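You operate a simulated robot arm through the tools that you are given. There is no shell and no other tool. Be economical: measure what you need, move in short steps, check, and stop when the job is done.

You run a simulated two-armed robot. Do the job below in one go: nothing can be reset, and whatever is moved stays where it is left.

TASK
Take the big jar from the top of the wooden table and put it on the top of the back counter. Put the white paper cup from the top of the corner counter in the sink bowl. Open the door left of the bins, take the white lidded box and leave it on the shelf of the cupboard left of the bins and shut the left again. Put the medium clear cup in the sink bowl. Any order will do. Set down upright: big jar, white paper cup, white lidded box, medium clear cup.

Only the result counts: the job must be done as asked and must still hold three seconds after the hand-in. Knocking over, shifting, dropping, spilling or breaking anything else fails it.

THE ROBOT
Two 7-joint arms with fingered hands on one trunk, on a base that drives. Base frame: it is fixed to the floor where the robot stands at the start and does not move with it; the origin is under the middle of the robot, x ahead of it, y to its left, z up; the surface under the hand at the start is at about z = 0.84. Lengths are in m, angles in degrees, forces in N, time in s.
The left shoulder is at the start at [0.027, 0.216, 1.147], the right one opposite. With the tool pointing down near the work surface each hand reaches from about 0.1 to 0.68 m from the robot's upright axis, wherever it stands, measured 20 degrees to its own side. Places, roughly: big jar [0.5, -0.25, 1]; door left of the bins [1.5, -4.9, 0.5]; medium clear cup [3.25, -5.25, 0.5]; shelf of the cupboard left of the bins [1.2, -4.9, 0.5]; sink bowl [1.3, -2.5, 0.8]; top of the back counter [1.2, -4.2, 0.9]; white lidded box [1.5, -4.5, 1]; white paper cup (8x7x11 cm) [1.3, -2.1, 1]. Payload 3.6 kg a hand.
Tool frame (each hand has its own): the origin (TCP) lies between the finger pads and is the grasp point; the fingertips stand 0.022 m ahead of it; z points along the fingers, y is the line along which they close. The gripper opens to 0.132 m. The gripper's body begins 0.06 m behind the TCP. The gripper is a hand of 4 fingers: y runs from the thumb to the fingers, the wrist lies at [0, 0, -0.203] in the tool frame, and closing takes about 1.5 s.
Orientation is told as [roll, pitch, yaw] about the base's x, y, z axes, in that order, counted from this pose: with the fingers straight down and closing along the base's y, the tool's x points along the base's -x, its y along +y and its z along -z.

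THE INTERFACE
- The arms move only by the tool drive_tool. It takes "left_steps", "right_steps" or both (then of equal length, played together; a hand with none holds still); each is a list of rows, each an object (a shift or turn left out is 0, a gripper value left out holds the last) with "translation": the shift along the tool's x, y, z in m, a list of three; "rot": the turn, a rotation vector about the tool's x, y, z in degrees, a list of three. In form: [{"translation": [dx, dy, dz], "rot": [ax, ay, az]}, ...]. A call has 1 to 20 rows; each row is the pose to reach, as a shift and turn from the pose commanded when the call began, along the tool's axes at that moment. "left_claw" and "right_claw" are, for a hand that has rows, the gripper command, from -1 (shut) to 1 (fully open), values between in proportion, set as the call begins (left out, the last holds). Rows are played at 5 a second. More than 0.05 m and 8.6 degrees between two rows, or a gripper value outside its range, and nothing of the call is played. Where a pose cannot be reached the arm comes as near as it can. A force on the tool above 40 N (or 10 N above the force at the start of the call, whichever is more), or a blocked arm, ends the call early, and 0.2 s more pass. The fingers move at their own pace (about 0.108 m/s each) and stop on an object; they squeeze with about 22 N. The grip force told is the motor's: it shows also when the fingers shut on nothing. Time passes only in rows, and 0.2 s behind the last, so rows that repeat a pose let the fingers close. It gives the time, the measured TCP pose, the force on the tool (base axes), the opening and the grip force at its end, in the units of the frame above (readings bear some noise), with the torque about the TCP (base axes, N m) and any sound that the robot's microphone picked up, and new pictures: "views" is both (left out), scene, wrist or none (wrist: the cameras of the hands that moved).
- Cameras (640 x 400 px; columns grow to the right, rows downward): "scene" is now at [0.163, -0.0326, 1.0839]; the picture's right is [-0.34, -0.94, 0.00], its down [-0.12, 0.04, -0.99] and it looks along [0.93, -0.34, -0.13] (base axes); focal length 252 px, centre (320, 200). "left" rides on the left gripper at [-0.053, -0.053, -0.084] in its tool frame; the picture's right is [0.71, -0.71, 0.00], its down [0.53, 0.53, -0.67] and it looks along [0.47, 0.47, 0.74] (tool axes); focal length 247 px, centre (320, 200). "right" rides on the right gripper at [0.053, -0.053, -0.084] in its tool frame; the picture's right is [0.71, 0.71, 0.00], its down [-0.53, 0.53, -0.67] and it looks along [-0.47, 0.47, 0.74] (tool axes); focal length 247 px, centre (320, 200).
- slide_trunk(by): slides the trunk up (or, below 0, down) by that many m; the arms and the scene camera ride with it, the base frame stays. It gives what a move gives, with no picture.
- roll_base(legs): drives the robot by 1 to 6 legs, each [ahead, turn to the left] in m and degrees, along the robot's own axes; the way and the turn of a leg run together, so that a leg with both is an arc; at most 1.5 m and 180 degrees a leg. The arms and the cameras ride along, it lands a little off, and it stops where it bumps. It gives what a move gives, and a new picture of the scene camera.
- curl_fingers(finger1, finger2, finger3, thumb_bend, hand): sets how far each is bent, from 0 (flat) to 1 (curled in); at 0.3 the hand is open as for a grip, at 0.7 the pads meet at the TCP. One left out holds its place. A second passes; each finger stops where it meets its share of the squeeze, and holds until it gets a number again. A gripper value or a shape takes the hand back. It gives what a move gives, with no picture; readings hold the bend of each and the force on the fingers (four entries, about 0 where the hand has none), thumb and palm.
- set_grasp(shape, hand): the hand has 4 fingers and takes this shape, open, in about a second: jaw (thumb against the fingers, like two jaws); tri (thumb and two fingers); tip (a fingertip pinch); poke (one finger out to press); point (the index stretched); flat (the hand flat); cup (the hand cupped); fist (a fist). The gripper value then closes the fingers along that shape, each until it touches; the sizes above hold for jaw. It gives what a move gives, with no picture.
- aim_head(pan, tilt): turns the head with the scene camera to pan (to the left, within 60 degrees either way) and tilt (down, from -29 to 69), counted from straight ahead of the robot. It gives what a move gives, and a new picture of the scene camera.
- locate(camera, pixels): for up to 12 pixels [column, row] of the newest picture of that camera ("zoom" is the newest enlarged one), the place [x, y, z] in the base frame of the surface seen there, good to about 0.003 m. The clock stands still meanwhile.
- enlarge(camera, box): a new picture of the part [left, top, right, bottom] of that camera's present view, enlarged. The clock stands still meanwhile.
- job_done(): hands the job in; it is judged then, once.

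Go step by step. Measure first, check grasps and placings, and put right what went wrong. The budget is 110 turns and 260 pictures, counting those below and the enlarged ones. Unless the task says otherwise, let go and move clear before handing in, and close with one line.

The tools are called by a JSON object that holds its "name" and its "arguments". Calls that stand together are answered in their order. drive_tool: Moves the arms, as the interface text tells. Its arguments: {"type":"object","properties":{"left_steps":{"type":"array","items":{"type":"object","properties":{"translation":{"type":"array","items":{"type":"number"}},"rot":{"type":"array","items":{"type":"number"}}}}},"left_claw":{"type":"number"},"right_steps":{"type":"array","items":{"type":"object","properties":{"translation":{"type":"array","items":{"type":"number"}},"rot":{"type":"array","items":{"type":"number"}}}}},"right_claw":{"type":"number"},"views":{"type":"string","enum":["both","scene","wrist","none"]}},"required":[]} The other tools are called the same way: slide_trunk (by) slides the trunk up or down; set_grasp (shape, hand) gives the hand a shape; curl_fingers (finger1, finger2, finger3, thumb_bend, hand) moves the fingers one by one; roll_base (legs) drives the base; aim_head (pan, tilt) turns the head that bears the scene camera; locate (camera, pixels) gives the place of the surface under pixels of a picture; enlarge (camera, box) takes an enlarged picture of a part of a camera's view; job_done () hands the job in.

At the start:

```text
time: 0.0
left_tcp_pos: [0.4424, 0.0188, 1.0679]
left_orientation: [0.1, 0.0, 0.3]
left_contact_force: [0.0, -0.2, -0.5]
left_ft_torque: [-0.01, 0.0, 0.01]
left_opening: 0.1318
left_finger_force: 0.1
left_shape: jaw
left_bend: [0.3, 0.3, 0.3, 0.3]
left_finger forces: [0.1, 0.0, 0.0, 0.1, 0.0, 0.0]
right_tcp_pos: [0.3465, -0.3817, 1.0832]
right_orientation: [0.0, -0.1, 0.3]
right_contact_force: [0.1, 0.0, -0.3]
right_ft_torque: [0.01, 0.01, 0.0]
right_opening: 0.1318
right_finger_force: 0.0
right_shape: jaw
right_bend: [0.3, 0.3, 0.3, 0.3]
right_finger forces: [0.1, 0.0, 0.0, 0.1, 0.0, 0.0]
trunk travel left (down, up): [-0.425, 0.251]
robot x, y, heading: [-0.0003, 0.0033, -0.1]
head pan, tilt: [-20.1, 7.3]
```

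scene: 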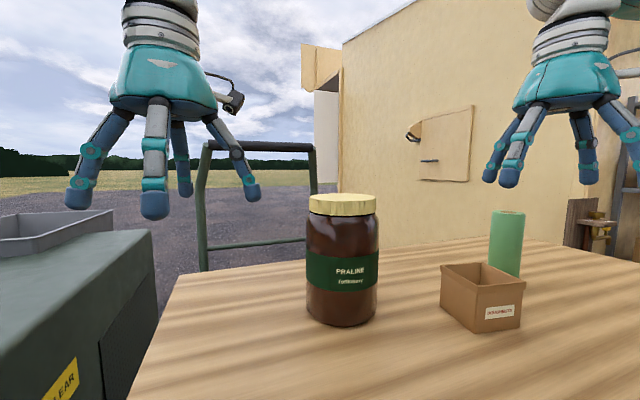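
right: 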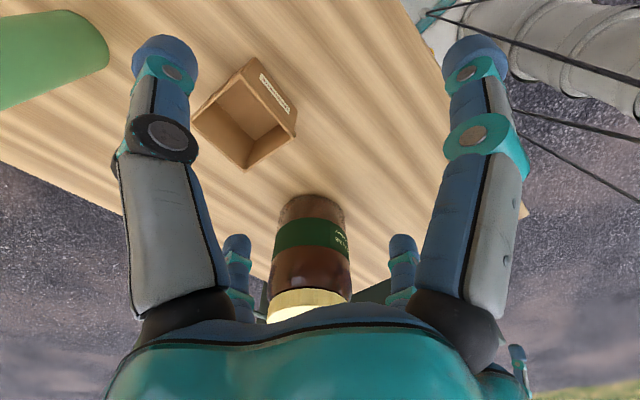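
left: 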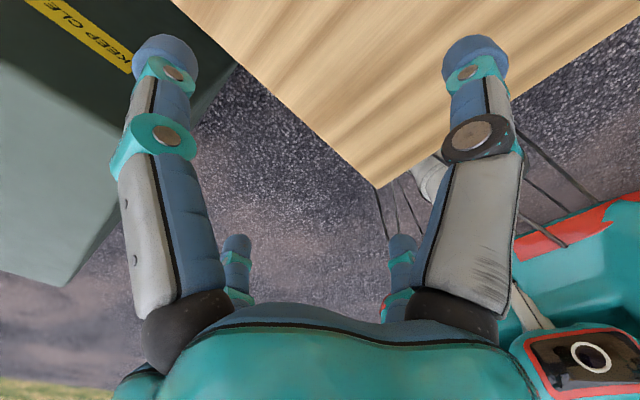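

The jar stands at about px (343,260) in the scene picture, with a box and roll to its right. I measure the jar and the surroundings first.

{"name": "locate", "arguments": {"camera": "scene", "pixels": [[343, 198], [343, 212], [308, 255], [378, 255], [343, 290], [342, 323], [441, 270], [480, 330], [505, 240], [160, 300], [180, 280], [470, 260]]}}

{"name": "aim_head", "arguments": {"pan": -60, "tilt": 15}}

```text
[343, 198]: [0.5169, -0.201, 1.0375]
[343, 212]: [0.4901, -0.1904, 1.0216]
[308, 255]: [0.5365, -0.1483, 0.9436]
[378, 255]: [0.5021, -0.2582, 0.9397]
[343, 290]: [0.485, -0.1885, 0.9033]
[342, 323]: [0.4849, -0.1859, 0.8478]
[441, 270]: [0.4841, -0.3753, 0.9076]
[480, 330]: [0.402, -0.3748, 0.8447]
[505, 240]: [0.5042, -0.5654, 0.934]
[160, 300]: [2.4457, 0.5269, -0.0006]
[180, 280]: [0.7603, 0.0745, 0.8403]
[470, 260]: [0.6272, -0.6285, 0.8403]
```

```text
time: 1.1
left_tcp_pos: [0.4421, 0.0197, 1.0692]
left_orientation: [0.1, 0.0, 0.4]
left_contact_force: [0.8, 0.4, 0.4]
left_ft_torque: [-0.01, -0.02, -0.02]
left_opening: 0.132
left_finger_force: 0.1
left_shape: jaw
left_bend: [0.3, 0.3, 0.3, 0.3]
left_finger forces: [0.0, 0.0, 0.1, 0.0, 0.1, 0.0]
right_tcp_pos: [0.3463, -0.3828, 1.0839]
right_orientation: [0.0, 0.1, 0.4]
right_contact_force: [0.0, -0.2, -0.1]
right_ft_torque: [-0.03, 0.0, 0.0]
right_opening: 0.1318
right_finger_force: 0.0
right_shape: jaw
right_bend: [0.3, 0.3, 0.3, 0.3]
right_finger forces: [0.0, 0.0, 0.0, 0.0, 0.0, 0.0]
trunk travel left (down, up): [-0.425, 0.251]
robot x, y, heading: [-0.0014, -0.0002, -0.2]
head pan, tilt: [-60.0, 15.0]
```

scene: 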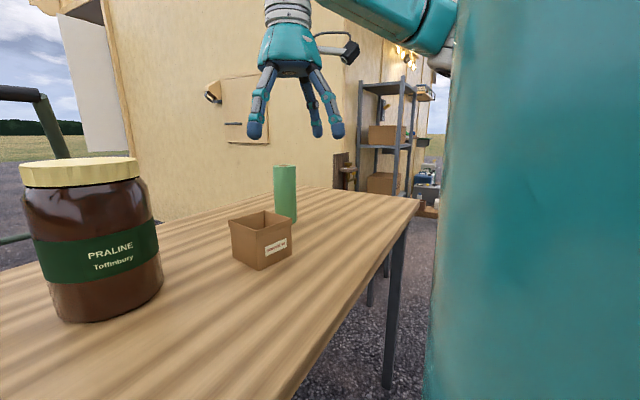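

The jar is about 0.115 m across, centred near [0.536,-0.211], top 1.04. I bring the right hand over it, high, and look.

{"name": "drive_tool", "arguments": {"right_steps": [{"translation": [0, 0, -0.04]}, {"translation": [-0.03, 0.03, -0.06]}, {"translation": [-0.065, 0.06, -0.06]}, {"translation": [-0.1, 0.09, -0.06]}, {"translation": [-0.13, 0.12, -0.06]}, {"translation": [-0.16, 0.15, -0.06]}, {"translation": [-0.188, 0.172, -0.06]}, {"translation": [-0.188, 0.172, -0.06]}], "right_claw": 1, "views": "wrist"}}

{"name": "aim_head", "arguments": {"pan": -20, "tilt": 15}}

```text
time: 2.9
left_tcp_pos: [0.4438, 0.0184, 1.068]
left_orientation: [0.0, -0.1, 0.3]
left_contact_force: [-0.1, 0.1, 1.0]
left_ft_torque: [0.0, -0.01, 0.03]
left_opening: 0.1318
left_finger_force: 0.0
left_shape: jaw
left_bend: [0.3, 0.3, 0.3, 0.3]
left_finger forces: [0.1, 0.0, 0.1, 0.0, 0.1, 0.0]
right_tcp_pos: [0.5323, -0.2099, 1.1445]
right_orientation: [0.0, -0.1, 0.4]
right_contact_force: [0.9, 0.3, 0.1]
right_ft_torque: [-0.03, -0.03, 0.01]
right_opening: 0.1319
right_finger_force: 0.0
right_shape: jaw
right_bend: [0.3, 0.3, 0.3, 0.3]
right_finger forces: [0.0, 0.0, 0.1, 0.0, 0.1, 0.0]
trunk travel left (down, up): [-0.425, 0.251]
robot x, y, heading: [0.0018, 0.0026, 0.2]
head pan, tilt: [-60.0, 15.0]
```

right: 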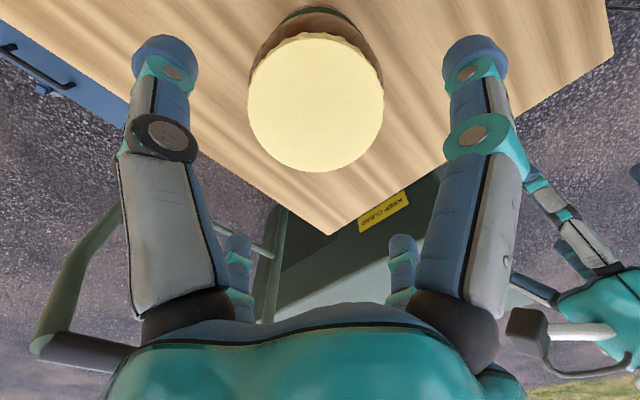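

```text
time: 3.9
left_tcp_pos: [0.4411, 0.0193, 1.068]
left_orientation: [0.0, 0.0, 0.3]
left_contact_force: [0.7, 1.2, -0.6]
left_ft_torque: [0.02, -0.01, 0.0]
left_opening: 0.1317
left_finger_force: 0.0
left_shape: jaw
left_bend: [0.3, 0.3, 0.3, 0.3]
left_finger forces: [0.0, 0.1, 0.1, 0.1, 0.1, 0.0]
right_tcp_pos: [0.5327, -0.2105, 1.1436]
right_orientation: [0.0, 0.1, 0.2]
right_contact_force: [-0.2, 0.5, 0.4]
right_ft_torque: [-0.03, 0.02, -0.01]
right_opening: 0.1318
right_finger_force: 0.0
right_shape: jaw
right_bend: [0.3, 0.3, 0.3, 0.3]
right_finger forces: [0.0, 0.0, 0.0, 0.0, 0.0, 0.0]
trunk travel left (down, up): [-0.425, 0.251]
robot x, y, heading: [-0.0001, 0.0026, -0.1]
head pan, tilt: [-20.0, 15.0]
```

scene: 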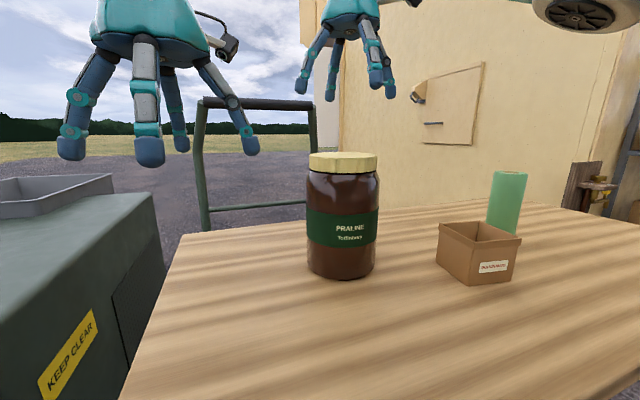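

{"name": "locate", "arguments": {"camera": "right", "pixels": [[252, 100], [380, 100], [318, 165], [318, 40], [272, 148], [364, 148], [272, 55], [364, 55]]}}

{"name": "locate", "arguments": {"camera": "scene", "pixels": [[343, 158], [311, 182], [375, 182], [342, 245], [309, 225], [376, 225]]}}

```text
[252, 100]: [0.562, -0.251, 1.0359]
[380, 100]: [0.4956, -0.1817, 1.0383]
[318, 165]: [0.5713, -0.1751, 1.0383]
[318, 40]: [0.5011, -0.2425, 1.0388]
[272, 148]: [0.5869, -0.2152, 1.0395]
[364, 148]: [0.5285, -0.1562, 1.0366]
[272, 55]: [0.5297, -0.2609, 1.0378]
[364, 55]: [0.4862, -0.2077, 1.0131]
```

```text
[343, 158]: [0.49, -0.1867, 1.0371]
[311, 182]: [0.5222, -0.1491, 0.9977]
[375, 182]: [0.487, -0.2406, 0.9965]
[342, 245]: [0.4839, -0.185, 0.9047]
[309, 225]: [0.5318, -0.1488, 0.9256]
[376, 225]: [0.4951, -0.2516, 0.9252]
```

Lid centre is about [0.536,-0.209], 0.106 m across, body 0.115 m. I descend to z 0.988 and check the clearance.

{"name": "drive_tool", "arguments": {"right_steps": [{"translation": [-0.0035, 0.0015, 0.04]}, {"translation": [-0.0035, 0.0015, 0.07]}, {"translation": [-0.0035, 0.0015, 0.095]}, {"translation": [-0.0035, 0.0015, 0.12]}, {"translation": [-0.0035, 0.0015, 0.14]}, {"translation": [-0.0035, 0.0015, 0.155]}, {"translation": [-0.0035, 0.0015, 0.155]}], "views": "both"}}

```text
time: 5.3
left_tcp_pos: [0.4406, 0.0191, 1.0692]
left_orientation: [0.0, 0.1, 0.3]
left_contact_force: [0.4, 0.3, 0.0]
left_ft_torque: [0.02, 0.03, 0.0]
left_opening: 0.1319
left_finger_force: 0.1
left_shape: jaw
left_bend: [0.3, 0.3, 0.3, 0.3]
left_finger forces: [0.0, 0.0, 0.0, 0.0, 0.0, 0.0]
right_tcp_pos: [0.5385, -0.2075, 1.0054]
right_orientation: [0.4, -1.4, 0.3]
right_contact_force: [-6.0, -1.7, 19.4]
right_ft_torque: [-0.09, -0.3, -0.07]
right_opening: 0.1312
right_finger_force: 0.2
right_shape: jaw
right_bend: [0.27, 0.26, 0.26, 0.29]
right_finger forces: [4.8, 5.6, 5.0, 0.0, 8.4, 0.0]
trunk travel left (down, up): [-0.425, 0.251]
robot x, y, heading: [0.0007, 0.0026, 0.2]
head pan, tilt: [-20.0, 15.0]
stopped in row 7 (right hand): the force on the tool passed its limit at 48 N (the readings are from after the stop); the commanded pose is now the measured one
```

scene: 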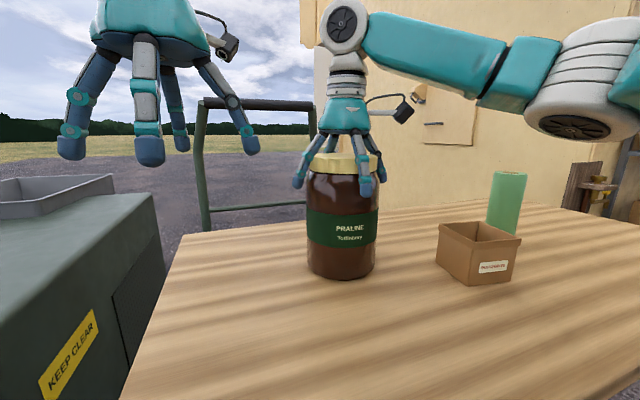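
right: 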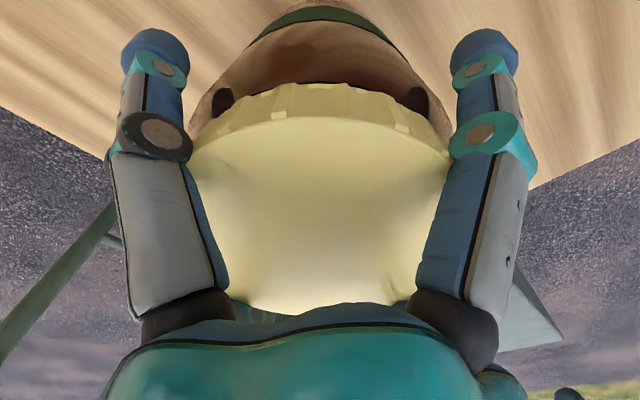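

The fingers are around the lid and the inner fingers touch the rim at z 1.005. I back off a few mm and close.

{"name": "drive_tool", "arguments": {"right_steps": [{"translation": [0, 0, -0.005], "rot": [0, -1.4, 0]}, {"translation": [0, 0, -0.005], "rot": [0, -1.4, 0]}], "views": "none"}}

{"name": "drive_tool", "arguments": {"right_steps": [{}, {}, {}, {}, {}, {}, {}, {}], "right_claw": -1, "views": "wrist"}}

```text
time: 5.9
left_tcp_pos: [0.4421, 0.0197, 1.0695]
left_orientation: [0.0, 0.0, 0.4]
left_contact_force: [-0.8, -0.1, 0.2]
left_ft_torque: [0.04, -0.01, 0.01]
left_opening: 0.1318
left_finger_force: 0.1
left_shape: jaw
left_bend: [0.3, 0.3, 0.3, 0.3]
left_finger forces: [0.0, 0.0, 0.0, 0.1, 0.0, 0.0]
right_tcp_pos: [0.5398, -0.207, 1.0067]
right_orientation: [0.2, -2.6, 0.3]
right_contact_force: [-1.4, 1.5, 9.5]
right_ft_torque: [-0.09, 0.0, 0.0]
right_opening: 0.1315
right_finger_force: 0.0
right_shape: jaw
right_bend: [0.27, 0.26, 0.27, 0.29]
right_finger forces: [3.8, 4.4, 3.2, 0.1, 4.6, 0.1]
trunk travel left (down, up): [-0.425, 0.251]
robot x, y, heading: [0.0007, -0.0005, -0.2]
head pan, tilt: [-20.0, 15.0]
```

```text
time: 7.7
left_tcp_pos: [0.4433, 0.0183, 1.0694]
left_orientation: [0.1, -0.1, 0.3]
left_contact_force: [-0.3, -0.6, 0.5]
left_ft_torque: [-0.01, 0.01, 0.0]
left_opening: 0.1319
left_finger_force: 0.0
left_shape: jaw
left_bend: [0.3, 0.3, 0.3, 0.3]
left_finger forces: [0.0, 0.0, 0.1, 0.0, 0.0, 0.1]
right_tcp_pos: [0.5394, -0.2073, 1.0063]
right_orientation: [0.4, -2.5, 0.3]
right_contact_force: [-2.2, 4.4, 5.2]
right_ft_torque: [0.02, 0.08, -0.21]
right_opening: 0.1188
right_finger_force: 21.9
right_shape: jaw
right_bend: [0.27, 0.27, 0.27, 0.26]
right_finger forces: [24.0, 24.9, 23.6, 0.1, 21.3, 0.0]
trunk travel left (down, up): [-0.425, 0.251]
robot x, y, heading: [0.0006, 0.0011, -0.4]
head pan, tilt: [-20.0, 15.0]
```

right: 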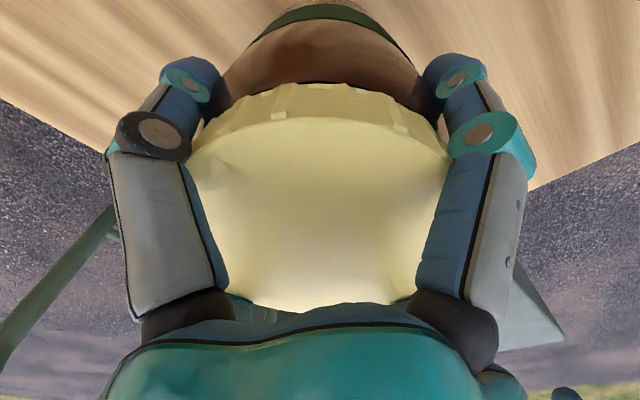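

Grip force 22 N on all fingers; I lift 0.06 m and check.

{"name": "drive_tool", "arguments": {"right_steps": [{"translation": [0, 0, -0.015]}, {"translation": [0, 0, -0.03]}, {"translation": [0, 0, -0.06]}, {"translation": [0, 0, -0.06]}, {"translation": [0, 0, -0.06]}], "views": "both"}}

```text
time: 8.9
left_tcp_pos: [0.444, 0.0182, 1.0689]
left_orientation: [0.0, 0.1, 0.3]
left_contact_force: [-0.2, -0.1, -0.2]
left_ft_torque: [0.0, 0.0, 0.02]
left_opening: 0.1318
left_finger_force: 0.1
left_shape: jaw
left_bend: [0.3, 0.3, 0.3, 0.3]
left_finger forces: [0.0, 0.0, 0.1, 0.1, 0.1, 0.0]
right_tcp_pos: [0.5396, -0.2095, 1.0666]
right_orientation: [0.3, -2.4, 0.2]
right_contact_force: [0.1, 0.3, -12.6]
right_ft_torque: [-0.02, 0.03, 0.0]
right_opening: 0.119
right_finger_force: 21.9
right_shape: jaw
right_bend: [0.27, 0.27, 0.27, 0.27]
right_finger forces: [22.6, 22.7, 23.9, 0.1, 21.1, 0.0]
trunk travel left (down, up): [-0.425, 0.251]
robot x, y, heading: [-0.0006, 0.0029, -0.0]
head pan, tilt: [-20.0, 15.0]
```

scene: 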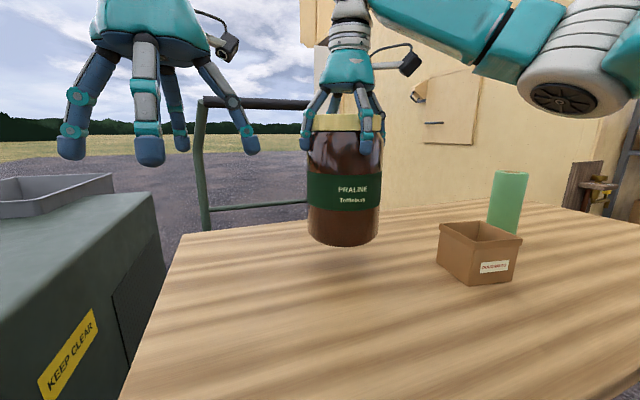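
right: 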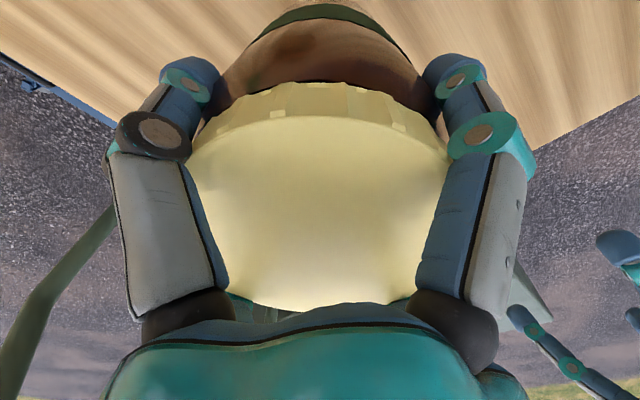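

The jar is held (about 1.3 kg) and upright. I raise and retract both hands, then turn the head to see the room.

{"name": "drive_tool", "arguments": {"right_steps": [{"translation": [0, 0, -0.04], "rot": [0, 1.2, 0]}, {"translation": [0.03, 0, -0.07], "rot": [0, 2.5, 0]}, {"translation": [0.07, -0.01, -0.07], "rot": [0, 2.5, 0]}, {"translation": [0.11, -0.02, -0.07], "rot": [0, 2.5, 0]}, {"translation": [0.15, -0.04, -0.07], "rot": [0, 2.5, 0]}, {"translation": [0.18, -0.05, -0.07], "rot": [0, 2.5, 0]}], "left_steps": [{"translation": [0, 0, -0.03]}, {"translation": [0.03, 0.03, -0.03]}, {"translation": [0.05, 0.06, -0.03]}, {"translation": [0.07, 0.09, -0.03]}, {"translation": [0.09, 0.12, -0.03]}, {"translation": [0.1, 0.14, -0.03]}], "views": "none"}}

{"name": "aim_head", "arguments": {"pan": 60, "tilt": 15}}

{"name": "aim_head", "arguments": {"pan": -60, "tilt": 10}}

```text
time: 10.3
left_tcp_pos: [0.3431, 0.1563, 1.1014]
left_orientation: [0.0, 0.1, 0.3]
left_contact_force: [0.1, -0.8, -1.0]
left_ft_torque: [-0.04, -0.01, 0.0]
left_opening: 0.1322
left_finger_force: 0.0
left_shape: jaw
left_bend: [0.3, 0.3, 0.3, 0.3]
left_finger forces: [0.0, 0.0, 0.0, 0.0, 0.1, 0.1]
right_tcp_pos: [0.3554, -0.2567, 1.1281]
right_orientation: [0.4, 0.0, 0.3]
right_contact_force: [0.0, -0.9, -13.8]
right_ft_torque: [-0.03, 0.01, 0.0]
right_opening: 0.1189
right_finger_force: 22.0
right_shape: jaw
right_bend: [0.27, 0.27, 0.27, 0.27]
right_finger forces: [22.2, 22.5, 23.8, 0.0, 20.9, 0.1]
trunk travel left (down, up): [-0.425, 0.251]
robot x, y, heading: [-0.0013, 0.001, -0.2]
head pan, tilt: [-20.0, 15.0]
```

```text
time: 11.9
left_tcp_pos: [0.3436, 0.1565, 1.0987]
left_orientation: [0.0, 0.1, 0.3]
left_contact_force: [0.7, -0.4, 0.3]
left_ft_torque: [0.01, -0.02, 0.01]
left_opening: 0.1322
left_finger_force: 0.1
left_shape: jaw
left_bend: [0.3, 0.3, 0.3, 0.3]
left_finger forces: [0.1, 0.1, 0.0, 0.0, 0.1, 0.0]
right_tcp_pos: [0.3566, -0.2584, 1.1277]
right_orientation: [0.3, 0.2, 0.2]
right_contact_force: [-0.3, -0.1, -13.6]
right_ft_torque: [-0.01, -0.03, 0.0]
right_opening: 0.119
right_finger_force: 22.3
right_shape: jaw
right_bend: [0.27, 0.27, 0.27, 0.27]
right_finger forces: [22.1, 22.5, 23.9, 0.0, 20.9, 0.0]
trunk travel left (down, up): [-0.425, 0.251]
robot x, y, heading: [-0.0019, 0.0023, 0.1]
head pan, tilt: [60.0, 15.0]
```

scene: 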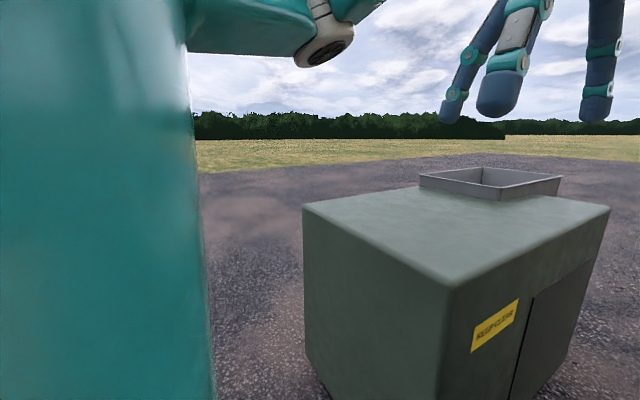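

```text
time: 13.9
left_tcp_pos: [0.3441, 0.1564, 1.0995]
left_orientation: [0.0, 0.1, 0.4]
left_contact_force: [0.8, -0.2, -0.2]
left_ft_torque: [-0.02, -0.02, -0.01]
left_opening: 0.1319
left_finger_force: 0.1
left_shape: jaw
left_bend: [0.3, 0.3, 0.3, 0.3]
left_finger forces: [0.1, 0.0, 0.0, 0.0, 0.0, 0.0]
right_tcp_pos: [0.3548, -0.2576, 1.1272]
right_orientation: [0.3, 0.1, 0.3]
right_contact_force: [1.0, -0.9, -14.5]
right_ft_torque: [-0.01, 0.0, 0.0]
right_opening: 0.1185
right_finger_force: 21.8
right_shape: jaw
right_bend: [0.27, 0.27, 0.27, 0.27]
right_finger forces: [22.1, 22.5, 23.8, 0.1, 20.9, 0.0]
trunk travel left (down, up): [-0.425, 0.251]
robot x, y, heading: [-0.0015, 0.0002, -0.2]
head pan, tilt: [-60.0, 10.0]
```

scene: 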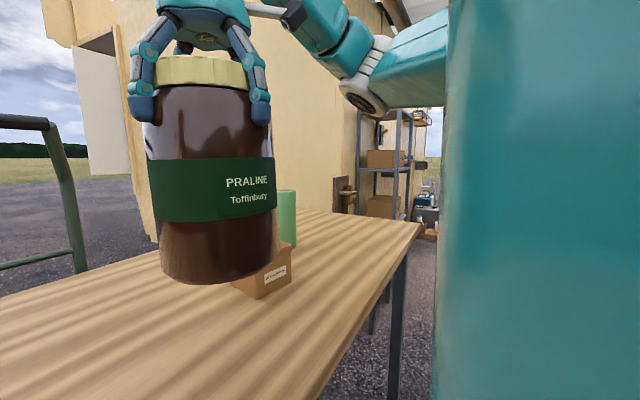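

The table, a building wall and shelving appear at right. I measure the layout.

{"name": "locate", "arguments": {"camera": "scene", "pixels": [[320, 150], [135, 130], [85, 110], [290, 160], [345, 140], [405, 175], [425, 205], [400, 250], [420, 225], [430, 180], [70, 20], [430, 260]]}}

{"name": "roll_base", "arguments": {"legs": [[-0.5, 0]]}}

```text
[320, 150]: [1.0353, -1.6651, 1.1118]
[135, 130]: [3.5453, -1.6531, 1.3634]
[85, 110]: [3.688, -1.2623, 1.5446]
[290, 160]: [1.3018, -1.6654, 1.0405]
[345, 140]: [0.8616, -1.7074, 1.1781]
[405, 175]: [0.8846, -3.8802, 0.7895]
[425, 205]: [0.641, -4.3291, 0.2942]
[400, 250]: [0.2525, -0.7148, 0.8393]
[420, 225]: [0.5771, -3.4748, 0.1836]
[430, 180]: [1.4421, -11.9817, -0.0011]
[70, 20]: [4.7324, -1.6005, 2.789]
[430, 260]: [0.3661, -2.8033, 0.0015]
```

```text
time: 16.8
left_tcp_pos: [-0.1556, 0.1555, 1.0999]
left_orientation: [-0.1, 0.1, 0.3]
left_contact_force: [0.2, -0.3, -0.2]
left_ft_torque: [0.01, 0.04, -0.02]
left_opening: 0.1323
left_finger_force: 0.1
left_shape: jaw
left_bend: [0.3, 0.3, 0.3, 0.3]
left_finger forces: [0.0, 0.0, 0.0, 0.1, 0.0, 0.0]
right_tcp_pos: [-0.1439, -0.2587, 1.1277]
right_orientation: [0.3, 0.1, 0.1]
right_contact_force: [1.4, 0.7, -13.7]
right_ft_torque: [0.02, -0.02, -0.03]
right_opening: 0.1191
right_finger_force: 21.9
right_shape: jaw
right_bend: [0.27, 0.27, 0.27, 0.27]
right_finger forces: [22.2, 22.4, 23.7, 0.0, 21.0, 0.0]
trunk travel left (down, up): [-0.425, 0.251]
robot x, y, heading: [-0.4983, 0.0014, -0.1]
head pan, tilt: [-60.0, 10.0]
```

scene: 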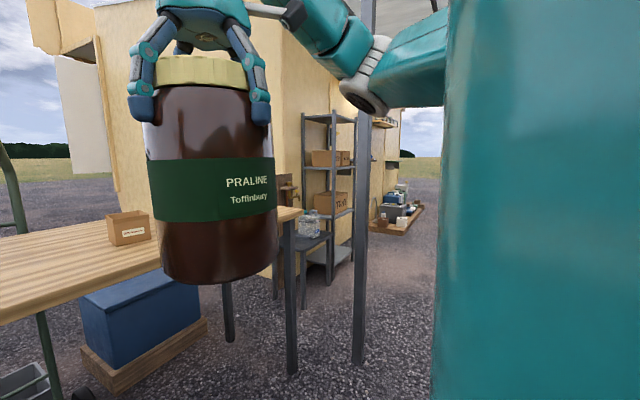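

The building's interior seems to lie at x>1.5, with an opening near x≈3.7–4.6 on the y≈-1.65 wall. I measure the obstacles and turn a bit to see more.

{"name": "locate", "arguments": {"camera": "scene", "pixels": [[360, 350], [292, 365], [140, 320], [120, 385], [275, 210], [300, 220], [300, 300], [325, 255], [410, 215], [350, 280], [283, 190], [10, 210]]}}

{"name": "roll_base", "arguments": {"legs": [[0, -70]]}}

{"name": "aim_head", "arguments": {"pan": 15, "tilt": 15}}

```text
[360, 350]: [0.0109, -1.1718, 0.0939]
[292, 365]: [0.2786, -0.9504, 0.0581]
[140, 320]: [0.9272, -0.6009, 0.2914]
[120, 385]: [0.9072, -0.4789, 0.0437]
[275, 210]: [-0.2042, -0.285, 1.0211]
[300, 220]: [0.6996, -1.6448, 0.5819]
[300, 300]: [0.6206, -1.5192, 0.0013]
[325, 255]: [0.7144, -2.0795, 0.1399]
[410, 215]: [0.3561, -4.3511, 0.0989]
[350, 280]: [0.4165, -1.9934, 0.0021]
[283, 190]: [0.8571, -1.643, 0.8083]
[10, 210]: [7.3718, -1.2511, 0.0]
```

```text
time: 19.4
left_tcp_pos: [-0.1574, -0.1599, 1.1012]
left_orientation: [0.2, 0.1, -49.5]
left_contact_force: [-0.3, -0.4, 0.3]
left_ft_torque: [0.06, -0.03, -0.02]
left_opening: 0.1319
left_finger_force: 0.1
left_shape: jaw
left_bend: [0.3, 0.3, 0.3, 0.3]
left_finger forces: [0.0, 0.0, 0.0, 0.0, 0.1, 0.1]
right_tcp_pos: [-0.4658, -0.4382, 1.1277]
right_orientation: [0.4, 0.3, -49.4]
right_contact_force: [-1.4, -0.3, -13.4]
right_ft_torque: [-0.04, 0.01, 0.01]
right_opening: 0.1184
right_finger_force: 22.7
right_shape: jaw
right_bend: [0.28, 0.29, 0.27, 0.28]
right_finger forces: [22.7, 21.9, 22.7, 0.0, 21.7, 0.1]
trunk travel left (down, up): [-0.425, 0.251]
robot x, y, heading: [-0.4686, 0.0287, -51.3]
head pan, tilt: [-60.0, 10.0]
stopped in leg 1: the robot was blocked; the commanded pose is now the measured one
```

scene: 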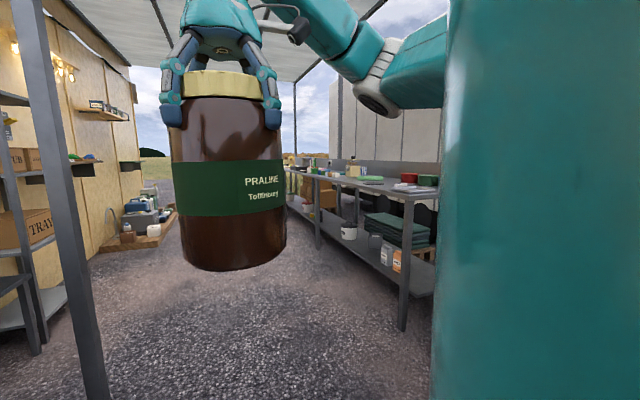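

```text
time: 20.9
left_tcp_pos: [-0.157, -0.1591, 1.1014]
left_orientation: [0.0, 0.1, -49.4]
left_contact_force: [0.1, 0.5, 0.2]
left_ft_torque: [-0.02, 0.01, -0.04]
left_opening: 0.1319
left_finger_force: 0.2
left_shape: jaw
left_bend: [0.3, 0.3, 0.3, 0.3]
left_finger forces: [0.1, 0.0, 0.0, 0.0, 0.0, 0.0]
right_tcp_pos: [-0.464, -0.4354, 1.1284]
right_orientation: [0.4, 0.1, -49.3]
right_contact_force: [0.1, 0.3, -14.4]
right_ft_torque: [0.0, -0.04, 0.02]
right_opening: 0.1188
right_finger_force: 22.1
right_shape: jaw
right_bend: [0.28, 0.29, 0.27, 0.28]
right_finger forces: [22.6, 22.0, 22.5, 0.1, 21.3, 0.0]
trunk travel left (down, up): [-0.425, 0.251]
robot x, y, heading: [-0.4688, 0.0282, -51.5]
head pan, tilt: [15.0, 15.0]
```

scene: 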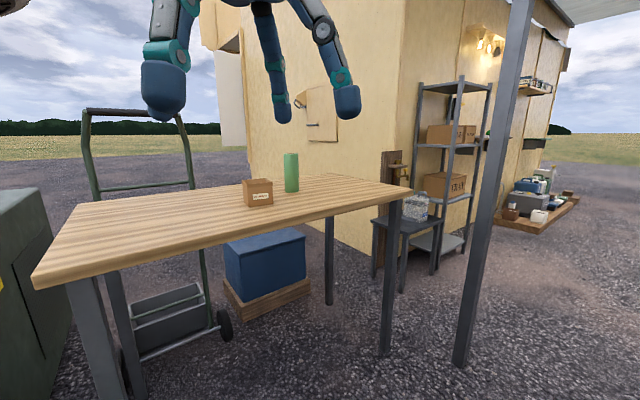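

The turn was blocked at -51°. I look right and down to find what the robot met.

{"name": "aim_head", "arguments": {"pan": -60, "tilt": 40}}

{"name": "enlarge", "arguments": {"camera": "right", "box": [0, 0, 640, 400]}}

{"name": "enlarge", "arguments": {"camera": "left", "box": [0, 0, 640, 400]}}

```text
time: 22.3
left_tcp_pos: [-0.1561, -0.1589, 1.1003]
left_orientation: [0.0, 0.1, -49.4]
left_contact_force: [-0.4, 0.3, -0.8]
left_ft_torque: [-0.02, 0.0, 0.03]
left_opening: 0.1321
left_finger_force: 0.0
left_shape: jaw
left_bend: [0.3, 0.3, 0.3, 0.3]
left_finger forces: [0.0, 0.1, 0.0, 0.1, 0.1, 0.0]
right_tcp_pos: [-0.4646, -0.436, 1.1275]
right_orientation: [0.3, 0.2, -49.3]
right_contact_force: [-0.4, 0.0, -13.9]
right_ft_torque: [0.0, -0.02, -0.03]
right_opening: 0.1185
right_finger_force: 21.6
right_shape: jaw
right_bend: [0.28, 0.29, 0.27, 0.28]
right_finger forces: [22.7, 22.1, 22.6, 0.0, 21.2, 0.0]
trunk travel left (down, up): [-0.425, 0.251]
robot x, y, heading: [-0.4669, 0.0287, -51.3]
head pan, tilt: [-60.0, 40.0]
```

scene: 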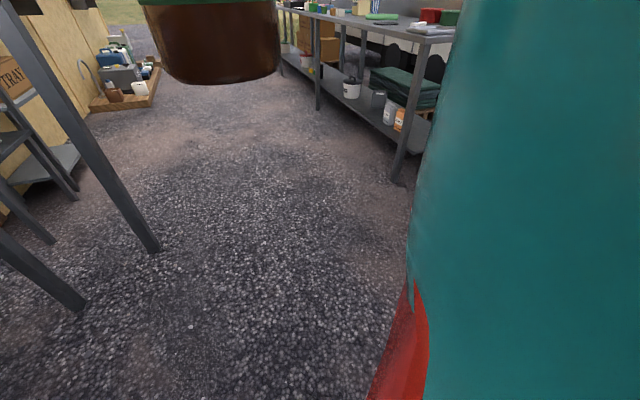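

```text
1.00 times, centred on (320, 200) of right (not enlarged: the box is as wide or as high as the picture)
```

zoom: 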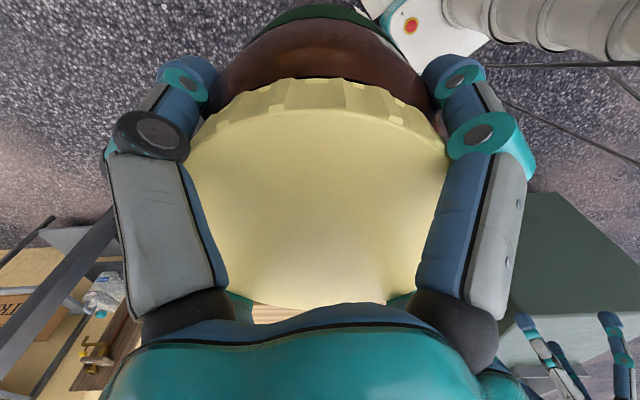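

```text
1.00 times, centred on (320, 200) of left (not enlarged: the box is as wide or as high as the picture)
```

zoom: 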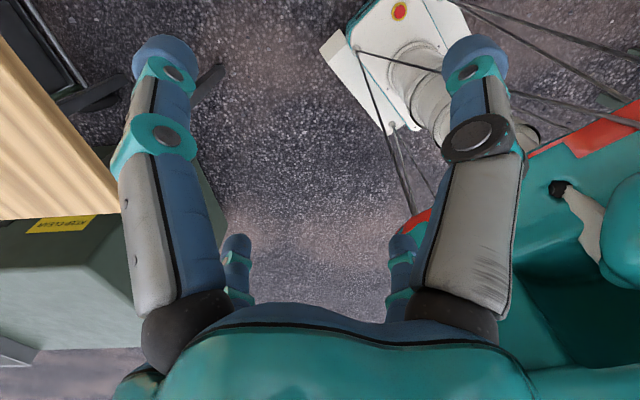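

{"name": "locate", "arguments": {"camera": "scene", "pixels": [[397, 180], [318, 108], [430, 35], [400, 130], [155, 248], [82, 305], [405, 270], [75, 195], [430, 200]]}}

{"name": "roll_base", "arguments": {"legs": [[0.15, 0]]}}

```text
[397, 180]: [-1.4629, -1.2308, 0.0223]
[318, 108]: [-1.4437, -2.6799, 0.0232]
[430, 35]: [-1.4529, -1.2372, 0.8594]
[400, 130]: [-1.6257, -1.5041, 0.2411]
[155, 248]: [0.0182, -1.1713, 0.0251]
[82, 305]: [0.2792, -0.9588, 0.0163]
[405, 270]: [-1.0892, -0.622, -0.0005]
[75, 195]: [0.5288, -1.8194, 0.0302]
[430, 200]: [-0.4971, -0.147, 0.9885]
```

```text
time: 23.7
left_tcp_pos: [-0.0614, -0.2806, 1.0998]
left_orientation: [0.0, 0.3, -49.6]
left_contact_force: [0.2, 0.2, -0.6]
left_ft_torque: [0.04, 0.01, 0.02]
left_opening: 0.1319
left_finger_force: 0.1
left_shape: jaw
left_bend: [0.3, 0.3, 0.3, 0.3]
left_finger forces: [0.0, 0.1, 0.0, 0.0, 0.0, 0.1]
right_tcp_pos: [-0.3695, -0.5565, 1.1275]
right_orientation: [0.5, 0.2, -49.6]
right_contact_force: [0.4, -1.0, -13.9]
right_ft_torque: [-0.04, 0.02, 0.03]
right_opening: 0.1184
right_finger_force: 21.8
right_shape: jaw
right_bend: [0.28, 0.29, 0.27, 0.28]
right_finger forces: [22.5, 22.0, 22.7, 0.0, 21.3, 0.0]
trunk travel left (down, up): [-0.425, 0.251]
robot x, y, heading: [-0.3711, -0.0894, -51.8]
head pan, tilt: [-60.0, 40.0]
```

scene: 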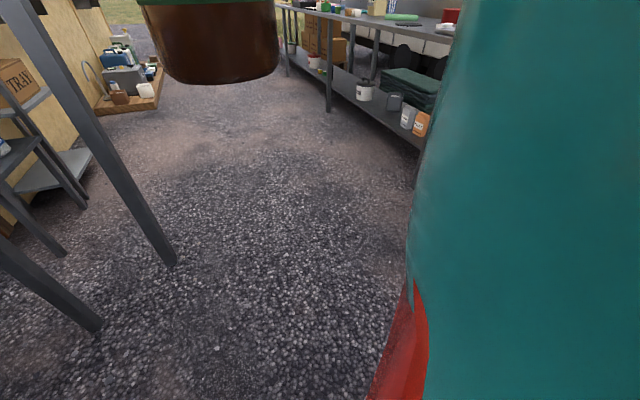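

I turn back left, in stages, to look at the way north around the green machine.

{"name": "roll_base", "arguments": {"legs": [[0, 51], [-0.05, 0], [0, 30]]}}

{"name": "aim_head", "arguments": {"pan": 60, "tilt": 30}}

{"name": "aim_head", "arguments": {"pan": 0, "tilt": 20}}

```text
time: 26.4
left_tcp_pos: [-0.0181, 0.0235, 1.1016]
left_orientation: [-0.2, 0.2, -0.5]
left_contact_force: [0.2, 0.7, -0.3]
left_ft_torque: [-0.05, -0.02, -0.03]
left_opening: 0.1321
left_finger_force: 0.0
left_shape: jaw
left_bend: [0.3, 0.3, 0.3, 0.3]
left_finger forces: [0.0, 0.0, 0.0, 0.0, 0.0, 0.0]
right_tcp_pos: [-0.0124, -0.3909, 1.1291]
right_orientation: [0.0, 0.5, -0.6]
right_contact_force: [0.7, 1.8, -12.8]
right_ft_torque: [0.02, -0.04, -0.01]
right_opening: 0.1186
right_finger_force: 21.8
right_shape: jaw
right_bend: [0.28, 0.28, 0.27, 0.29]
right_finger forces: [21.6, 20.8, 23.2, 0.0, 20.4, 0.1]
trunk travel left (down, up): [-0.425, 0.251]
robot x, y, heading: [-0.3672, -0.1331, -1.6]
head pan, tilt: [-60.0, 40.0]
stopped in leg 1: the robot was blocked; the commanded pose is now the measured one
```

scene: 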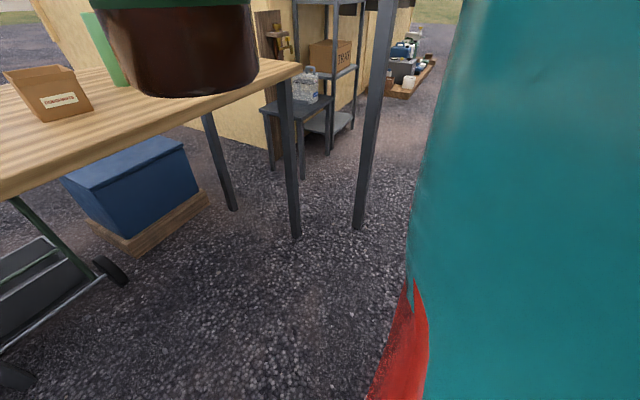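

```text
time: 28.4
left_tcp_pos: [-0.0185, 0.0201, 1.1024]
left_orientation: [0.0, 0.1, -0.5]
left_contact_force: [0.2, -0.2, 0.7]
left_ft_torque: [-0.01, -0.02, 0.0]
left_opening: 0.1322
left_finger_force: 0.2
left_shape: jaw
left_bend: [0.3, 0.3, 0.3, 0.3]
left_finger forces: [0.0, 0.1, 0.0, 0.0, 0.1, 0.0]
right_tcp_pos: [-0.0128, -0.3945, 1.1289]
right_orientation: [0.3, 0.3, -0.6]
right_contact_force: [-0.2, 0.0, -14.7]
right_ft_torque: [0.02, -0.01, 0.01]
right_opening: 0.1188
right_finger_force: 21.5
right_shape: jaw
right_bend: [0.28, 0.28, 0.27, 0.29]
right_finger forces: [21.5, 20.6, 22.9, 0.0, 20.7, 0.0]
trunk travel left (down, up): [-0.425, 0.251]
robot x, y, heading: [-0.3684, -0.1317, -1.8]
head pan, tilt: [60.0, 30.0]
```

scene: 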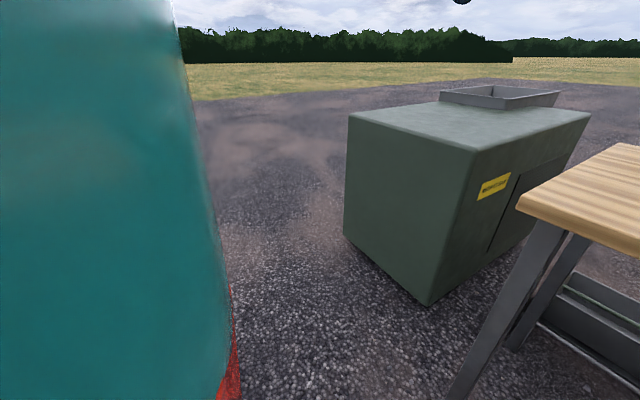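

```text
time: 29.7
left_tcp_pos: [-0.0187, 0.0193, 1.1021]
left_orientation: [0.0, 0.1, -0.6]
left_contact_force: [0.6, -0.3, -1.2]
left_ft_torque: [0.02, 0.02, 0.01]
left_opening: 0.1321
left_finger_force: 0.1
left_shape: jaw
left_bend: [0.3, 0.3, 0.3, 0.3]
left_finger forces: [0.0, 0.0, 0.1, 0.0, 0.0, 0.1]
right_tcp_pos: [-0.0129, -0.3945, 1.1301]
right_orientation: [0.2, 0.3, -0.6]
right_contact_force: [0.1, 1.3, -13.7]
right_ft_torque: [0.03, -0.01, 0.0]
right_opening: 0.1181
right_finger_force: 22.1
right_shape: jaw
right_bend: [0.28, 0.28, 0.27, 0.29]
right_finger forces: [21.3, 20.6, 22.8, 0.0, 20.7, 0.0]
trunk travel left (down, up): [-0.425, 0.251]
robot x, y, heading: [-0.3695, -0.1315, -1.8]
head pan, tilt: [0.0, 20.0]
```

scene: 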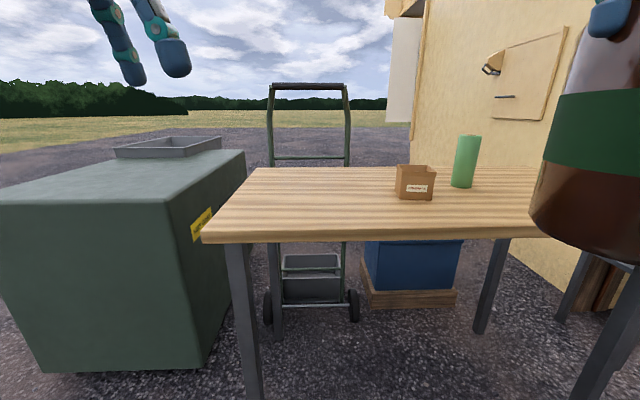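

{"name": "locate", "arguments": {"camera": "scene", "pixels": [[60, 370], [190, 365], [5, 205], [240, 155], [180, 180], [255, 390], [205, 235], [262, 168], [350, 300], [340, 90], [410, 300], [168, 140]]}}

{"name": "enlarge", "arguments": {"camera": "right", "box": [0, 0, 640, 400]}}

{"name": "enlarge", "arguments": {"camera": "left", "box": [0, 0, 640, 400]}}

```text
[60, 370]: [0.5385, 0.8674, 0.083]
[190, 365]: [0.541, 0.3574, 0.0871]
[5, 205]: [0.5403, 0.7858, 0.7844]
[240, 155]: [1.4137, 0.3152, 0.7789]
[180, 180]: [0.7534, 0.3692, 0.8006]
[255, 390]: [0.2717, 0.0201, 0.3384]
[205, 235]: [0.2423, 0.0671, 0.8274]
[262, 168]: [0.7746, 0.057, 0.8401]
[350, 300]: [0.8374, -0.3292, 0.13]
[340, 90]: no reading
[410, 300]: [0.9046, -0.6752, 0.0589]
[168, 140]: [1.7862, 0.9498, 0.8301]
```

```text
1.00 times, centred on (320, 200) of right (not enlarged: the box is as wide or as high as the picture)
```

zoom: 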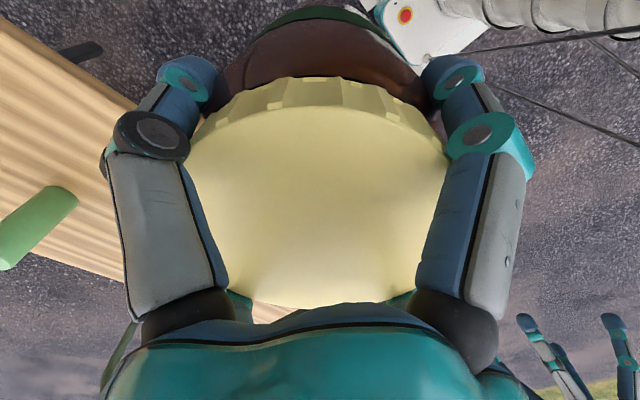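

```text
1.00 times, centred on (320, 200) of left (not enlarged: the box is as wide or as high as the picture)
```

zoom: 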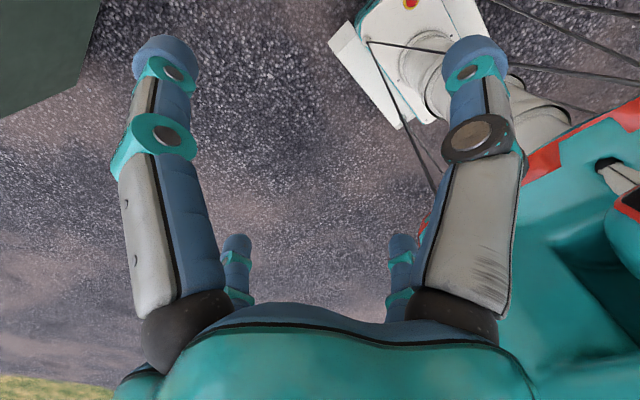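

{"name": "locate", "arguments": {"camera": "zoom", "pixels": [[410, 60], [345, 60], [400, 125], [330, 45], [300, 200], [320, 270], [60, 350], [40, 390], [590, 70], [440, 200], [500, 5], [250, 20]]}}

{"name": "roll_base", "arguments": {"legs": [[0.15, 0]]}}

```text
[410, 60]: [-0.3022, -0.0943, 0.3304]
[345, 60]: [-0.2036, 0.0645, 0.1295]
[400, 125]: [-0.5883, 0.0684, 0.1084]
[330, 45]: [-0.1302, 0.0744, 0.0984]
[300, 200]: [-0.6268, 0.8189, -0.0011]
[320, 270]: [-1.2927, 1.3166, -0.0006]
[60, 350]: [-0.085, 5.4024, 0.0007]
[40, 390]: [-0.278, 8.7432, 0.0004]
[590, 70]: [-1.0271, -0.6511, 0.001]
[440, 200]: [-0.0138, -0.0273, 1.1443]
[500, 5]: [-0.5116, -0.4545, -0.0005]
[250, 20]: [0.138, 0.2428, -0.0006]
```

```text
time: 31.1
left_tcp_pos: [0.1324, 0.0156, 1.1011]
left_orientation: [0.1, 0.2, -0.5]
left_contact_force: [0.8, 1.0, -0.4]
left_ft_torque: [0.03, 0.01, -0.03]
left_opening: 0.132
left_finger_force: 0.0
left_shape: jaw
left_bend: [0.3, 0.3, 0.3, 0.3]
left_finger forces: [0.0, 0.0, 0.0, 0.1, 0.1, 0.0]
right_tcp_pos: [0.1404, -0.3989, 1.1266]
right_orientation: [0.2, 0.4, -0.6]
right_contact_force: [1.0, 0.1, -15.0]
right_ft_torque: [0.0, -0.05, 0.01]
right_opening: 0.1187
right_finger_force: 22.2
right_shape: jaw
right_bend: [0.28, 0.28, 0.27, 0.29]
right_finger forces: [21.1, 20.7, 22.8, 0.0, 20.7, 0.0]
trunk travel left (down, up): [-0.425, 0.251]
robot x, y, heading: [-0.2212, -0.1385, -1.7]
head pan, tilt: [0.0, 20.0]
```

scene: 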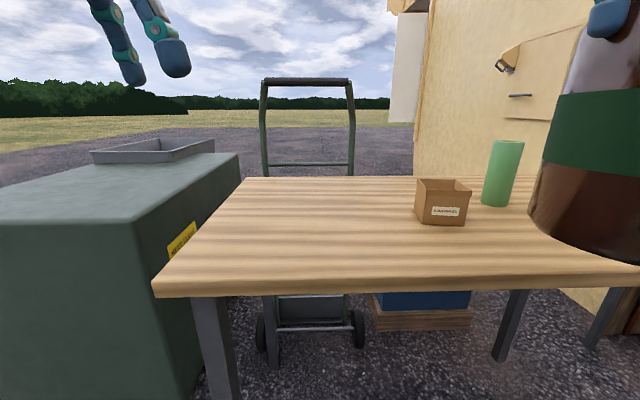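

Nothing large is visible behind; base seems about ±0.25 m. I test a smaller left turn here.

{"name": "roll_base", "arguments": {"legs": [[0, 30]]}}

```text
time: 33.0
left_tcp_pos: [0.0054, 0.1705, 1.1015]
left_orientation: [-0.1, 0.1, 29.4]
left_contact_force: [0.4, -0.3, 0.0]
left_ft_torque: [-0.04, 0.01, -0.03]
left_opening: 0.1319
left_finger_force: 0.0
left_shape: jaw
left_bend: [0.3, 0.3, 0.3, 0.3]
left_finger forces: [0.1, 0.0, 0.0, 0.0, 0.1, 0.0]
right_tcp_pos: [0.2195, -0.1846, 1.1296]
right_orientation: [0.0, 0.2, 29.6]
right_contact_force: [-0.6, -0.5, -14.1]
right_ft_torque: [0.01, 0.0, 0.02]
right_opening: 0.1186
right_finger_force: 22.3
right_shape: jaw
right_bend: [0.28, 0.28, 0.27, 0.29]
right_finger forces: [20.5, 20.6, 22.0, 0.0, 20.5, 0.1]
trunk travel left (down, up): [-0.425, 0.251]
robot x, y, heading: [-0.207, -0.1602, 28.3]
head pan, tilt: [0.0, 20.0]
```

scene: 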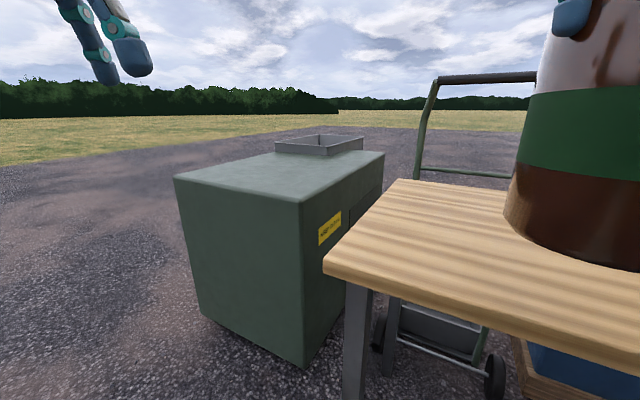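

Turning works. I continue left and drive north past the green machine, then east.

{"name": "roll_base", "arguments": {"legs": [[0, 42], [0, 20], [0.9, 0], [0.9, 0]]}}

```text
time: 36.2
left_tcp_pos: [-0.3644, 0.2082, 1.1026]
left_orientation: [-0.1, 0.1, 85.5]
left_contact_force: [0.4, -0.2, 0.4]
left_ft_torque: [0.0, -0.03, 0.04]
left_opening: 0.1321
left_finger_force: 0.0
left_shape: jaw
left_bend: [0.3, 0.3, 0.3, 0.3]
left_finger forces: [0.0, 0.1, 0.0, 0.1, 0.1, 0.1]
right_tcp_pos: [0.0502, 0.1854, 1.1283]
right_orientation: [-0.4, 0.5, 85.5]
right_contact_force: [-1.8, 0.6, -13.6]
right_ft_torque: [0.03, 0.06, 0.01]
right_opening: 0.1185
right_finger_force: 21.1
right_shape: jaw
right_bend: [0.29, 0.28, 0.26, 0.29]
right_finger forces: [21.4, 20.7, 23.9, 0.1, 20.3, 0.0]
trunk travel left (down, up): [-0.425, 0.251]
robot x, y, heading: [-0.1594, -0.1637, 86.4]
head pan, tilt: [0.0, 20.0]
stopped in leg 2: the robot was blocked; the commanded pose is now the measured one
```

scene: 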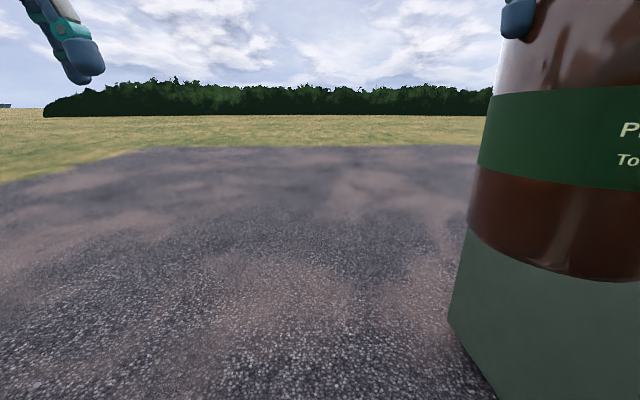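

{"name": "roll_base", "arguments": {"legs": [[0.9, 0], [0.9, 0]]}}

{"name": "aim_head", "arguments": {"pan": 60, "tilt": 25}}

```text
time: 45.2
left_tcp_pos: [-0.2682, 1.9869, 1.1045]
left_orientation: [0.1, 0.0, 86.2]
left_contact_force: [0.7, 0.7, 0.3]
left_ft_torque: [-0.01, -0.03, -0.02]
left_opening: 0.1323
left_finger_force: 0.1
left_shape: jaw
left_bend: [0.3, 0.3, 0.3, 0.3]
left_finger forces: [0.1, 0.0, 0.0, 0.1, 0.1, 0.1]
right_tcp_pos: [0.1481, 1.9724, 1.1291]
right_orientation: [-0.2, 0.3, 86.1]
right_contact_force: [-0.5, 0.0, -13.5]
right_ft_torque: [0.0, 0.01, 0.0]
right_opening: 0.1186
right_finger_force: 21.8
right_shape: jaw
right_bend: [0.29, 0.28, 0.26, 0.29]
right_finger forces: [21.3, 20.6, 23.9, 0.0, 20.6, 0.0]
trunk travel left (down, up): [-0.425, 0.251]
robot x, y, heading: [-0.0635, 1.6208, 87.3]
head pan, tilt: [0.0, 20.0]
```

scene: 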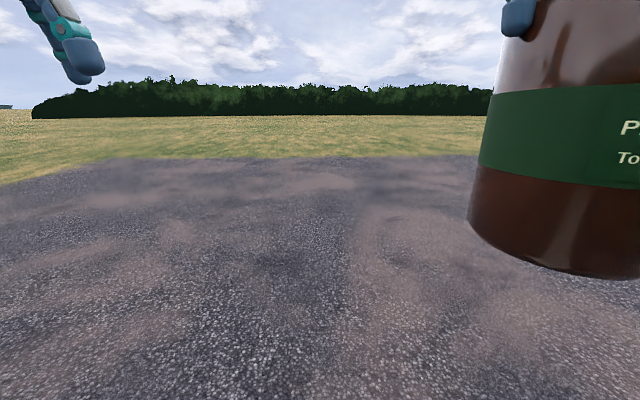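

```text
time: 46.5
left_tcp_pos: [-0.2677, 1.9858, 1.1046]
left_orientation: [0.1, 0.0, 86.3]
left_contact_force: [0.7, -0.5, 0.0]
left_ft_torque: [-0.04, 0.02, 0.0]
left_opening: 0.1321
left_finger_force: 0.1
left_shape: jaw
left_bend: [0.3, 0.3, 0.3, 0.3]
left_finger forces: [0.0, 0.1, 0.0, 0.0, 0.0, 0.0]
right_tcp_pos: [0.1492, 1.9721, 1.1295]
right_orientation: [-0.2, 0.5, 86.1]
right_contact_force: [-0.1, 1.1, -13.9]
right_ft_torque: [0.03, -0.01, -0.04]
right_opening: 0.1184
right_finger_force: 22.4
right_shape: jaw
right_bend: [0.29, 0.28, 0.26, 0.29]
right_finger forces: [21.4, 20.6, 23.9, 0.0, 20.6, 0.0]
trunk travel left (down, up): [-0.425, 0.251]
robot x, y, heading: [-0.0614, 1.6184, 87.1]
head pan, tilt: [60.0, 25.0]
```

scene: 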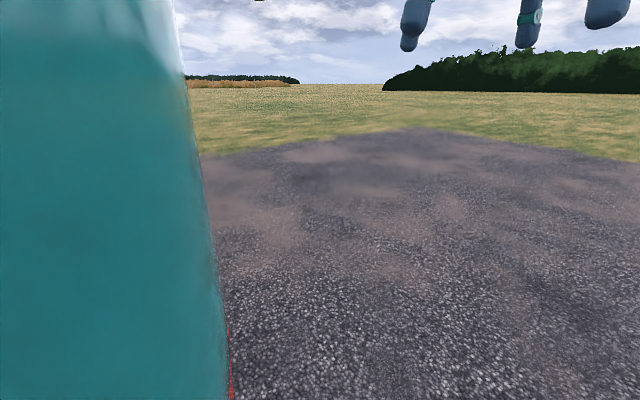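

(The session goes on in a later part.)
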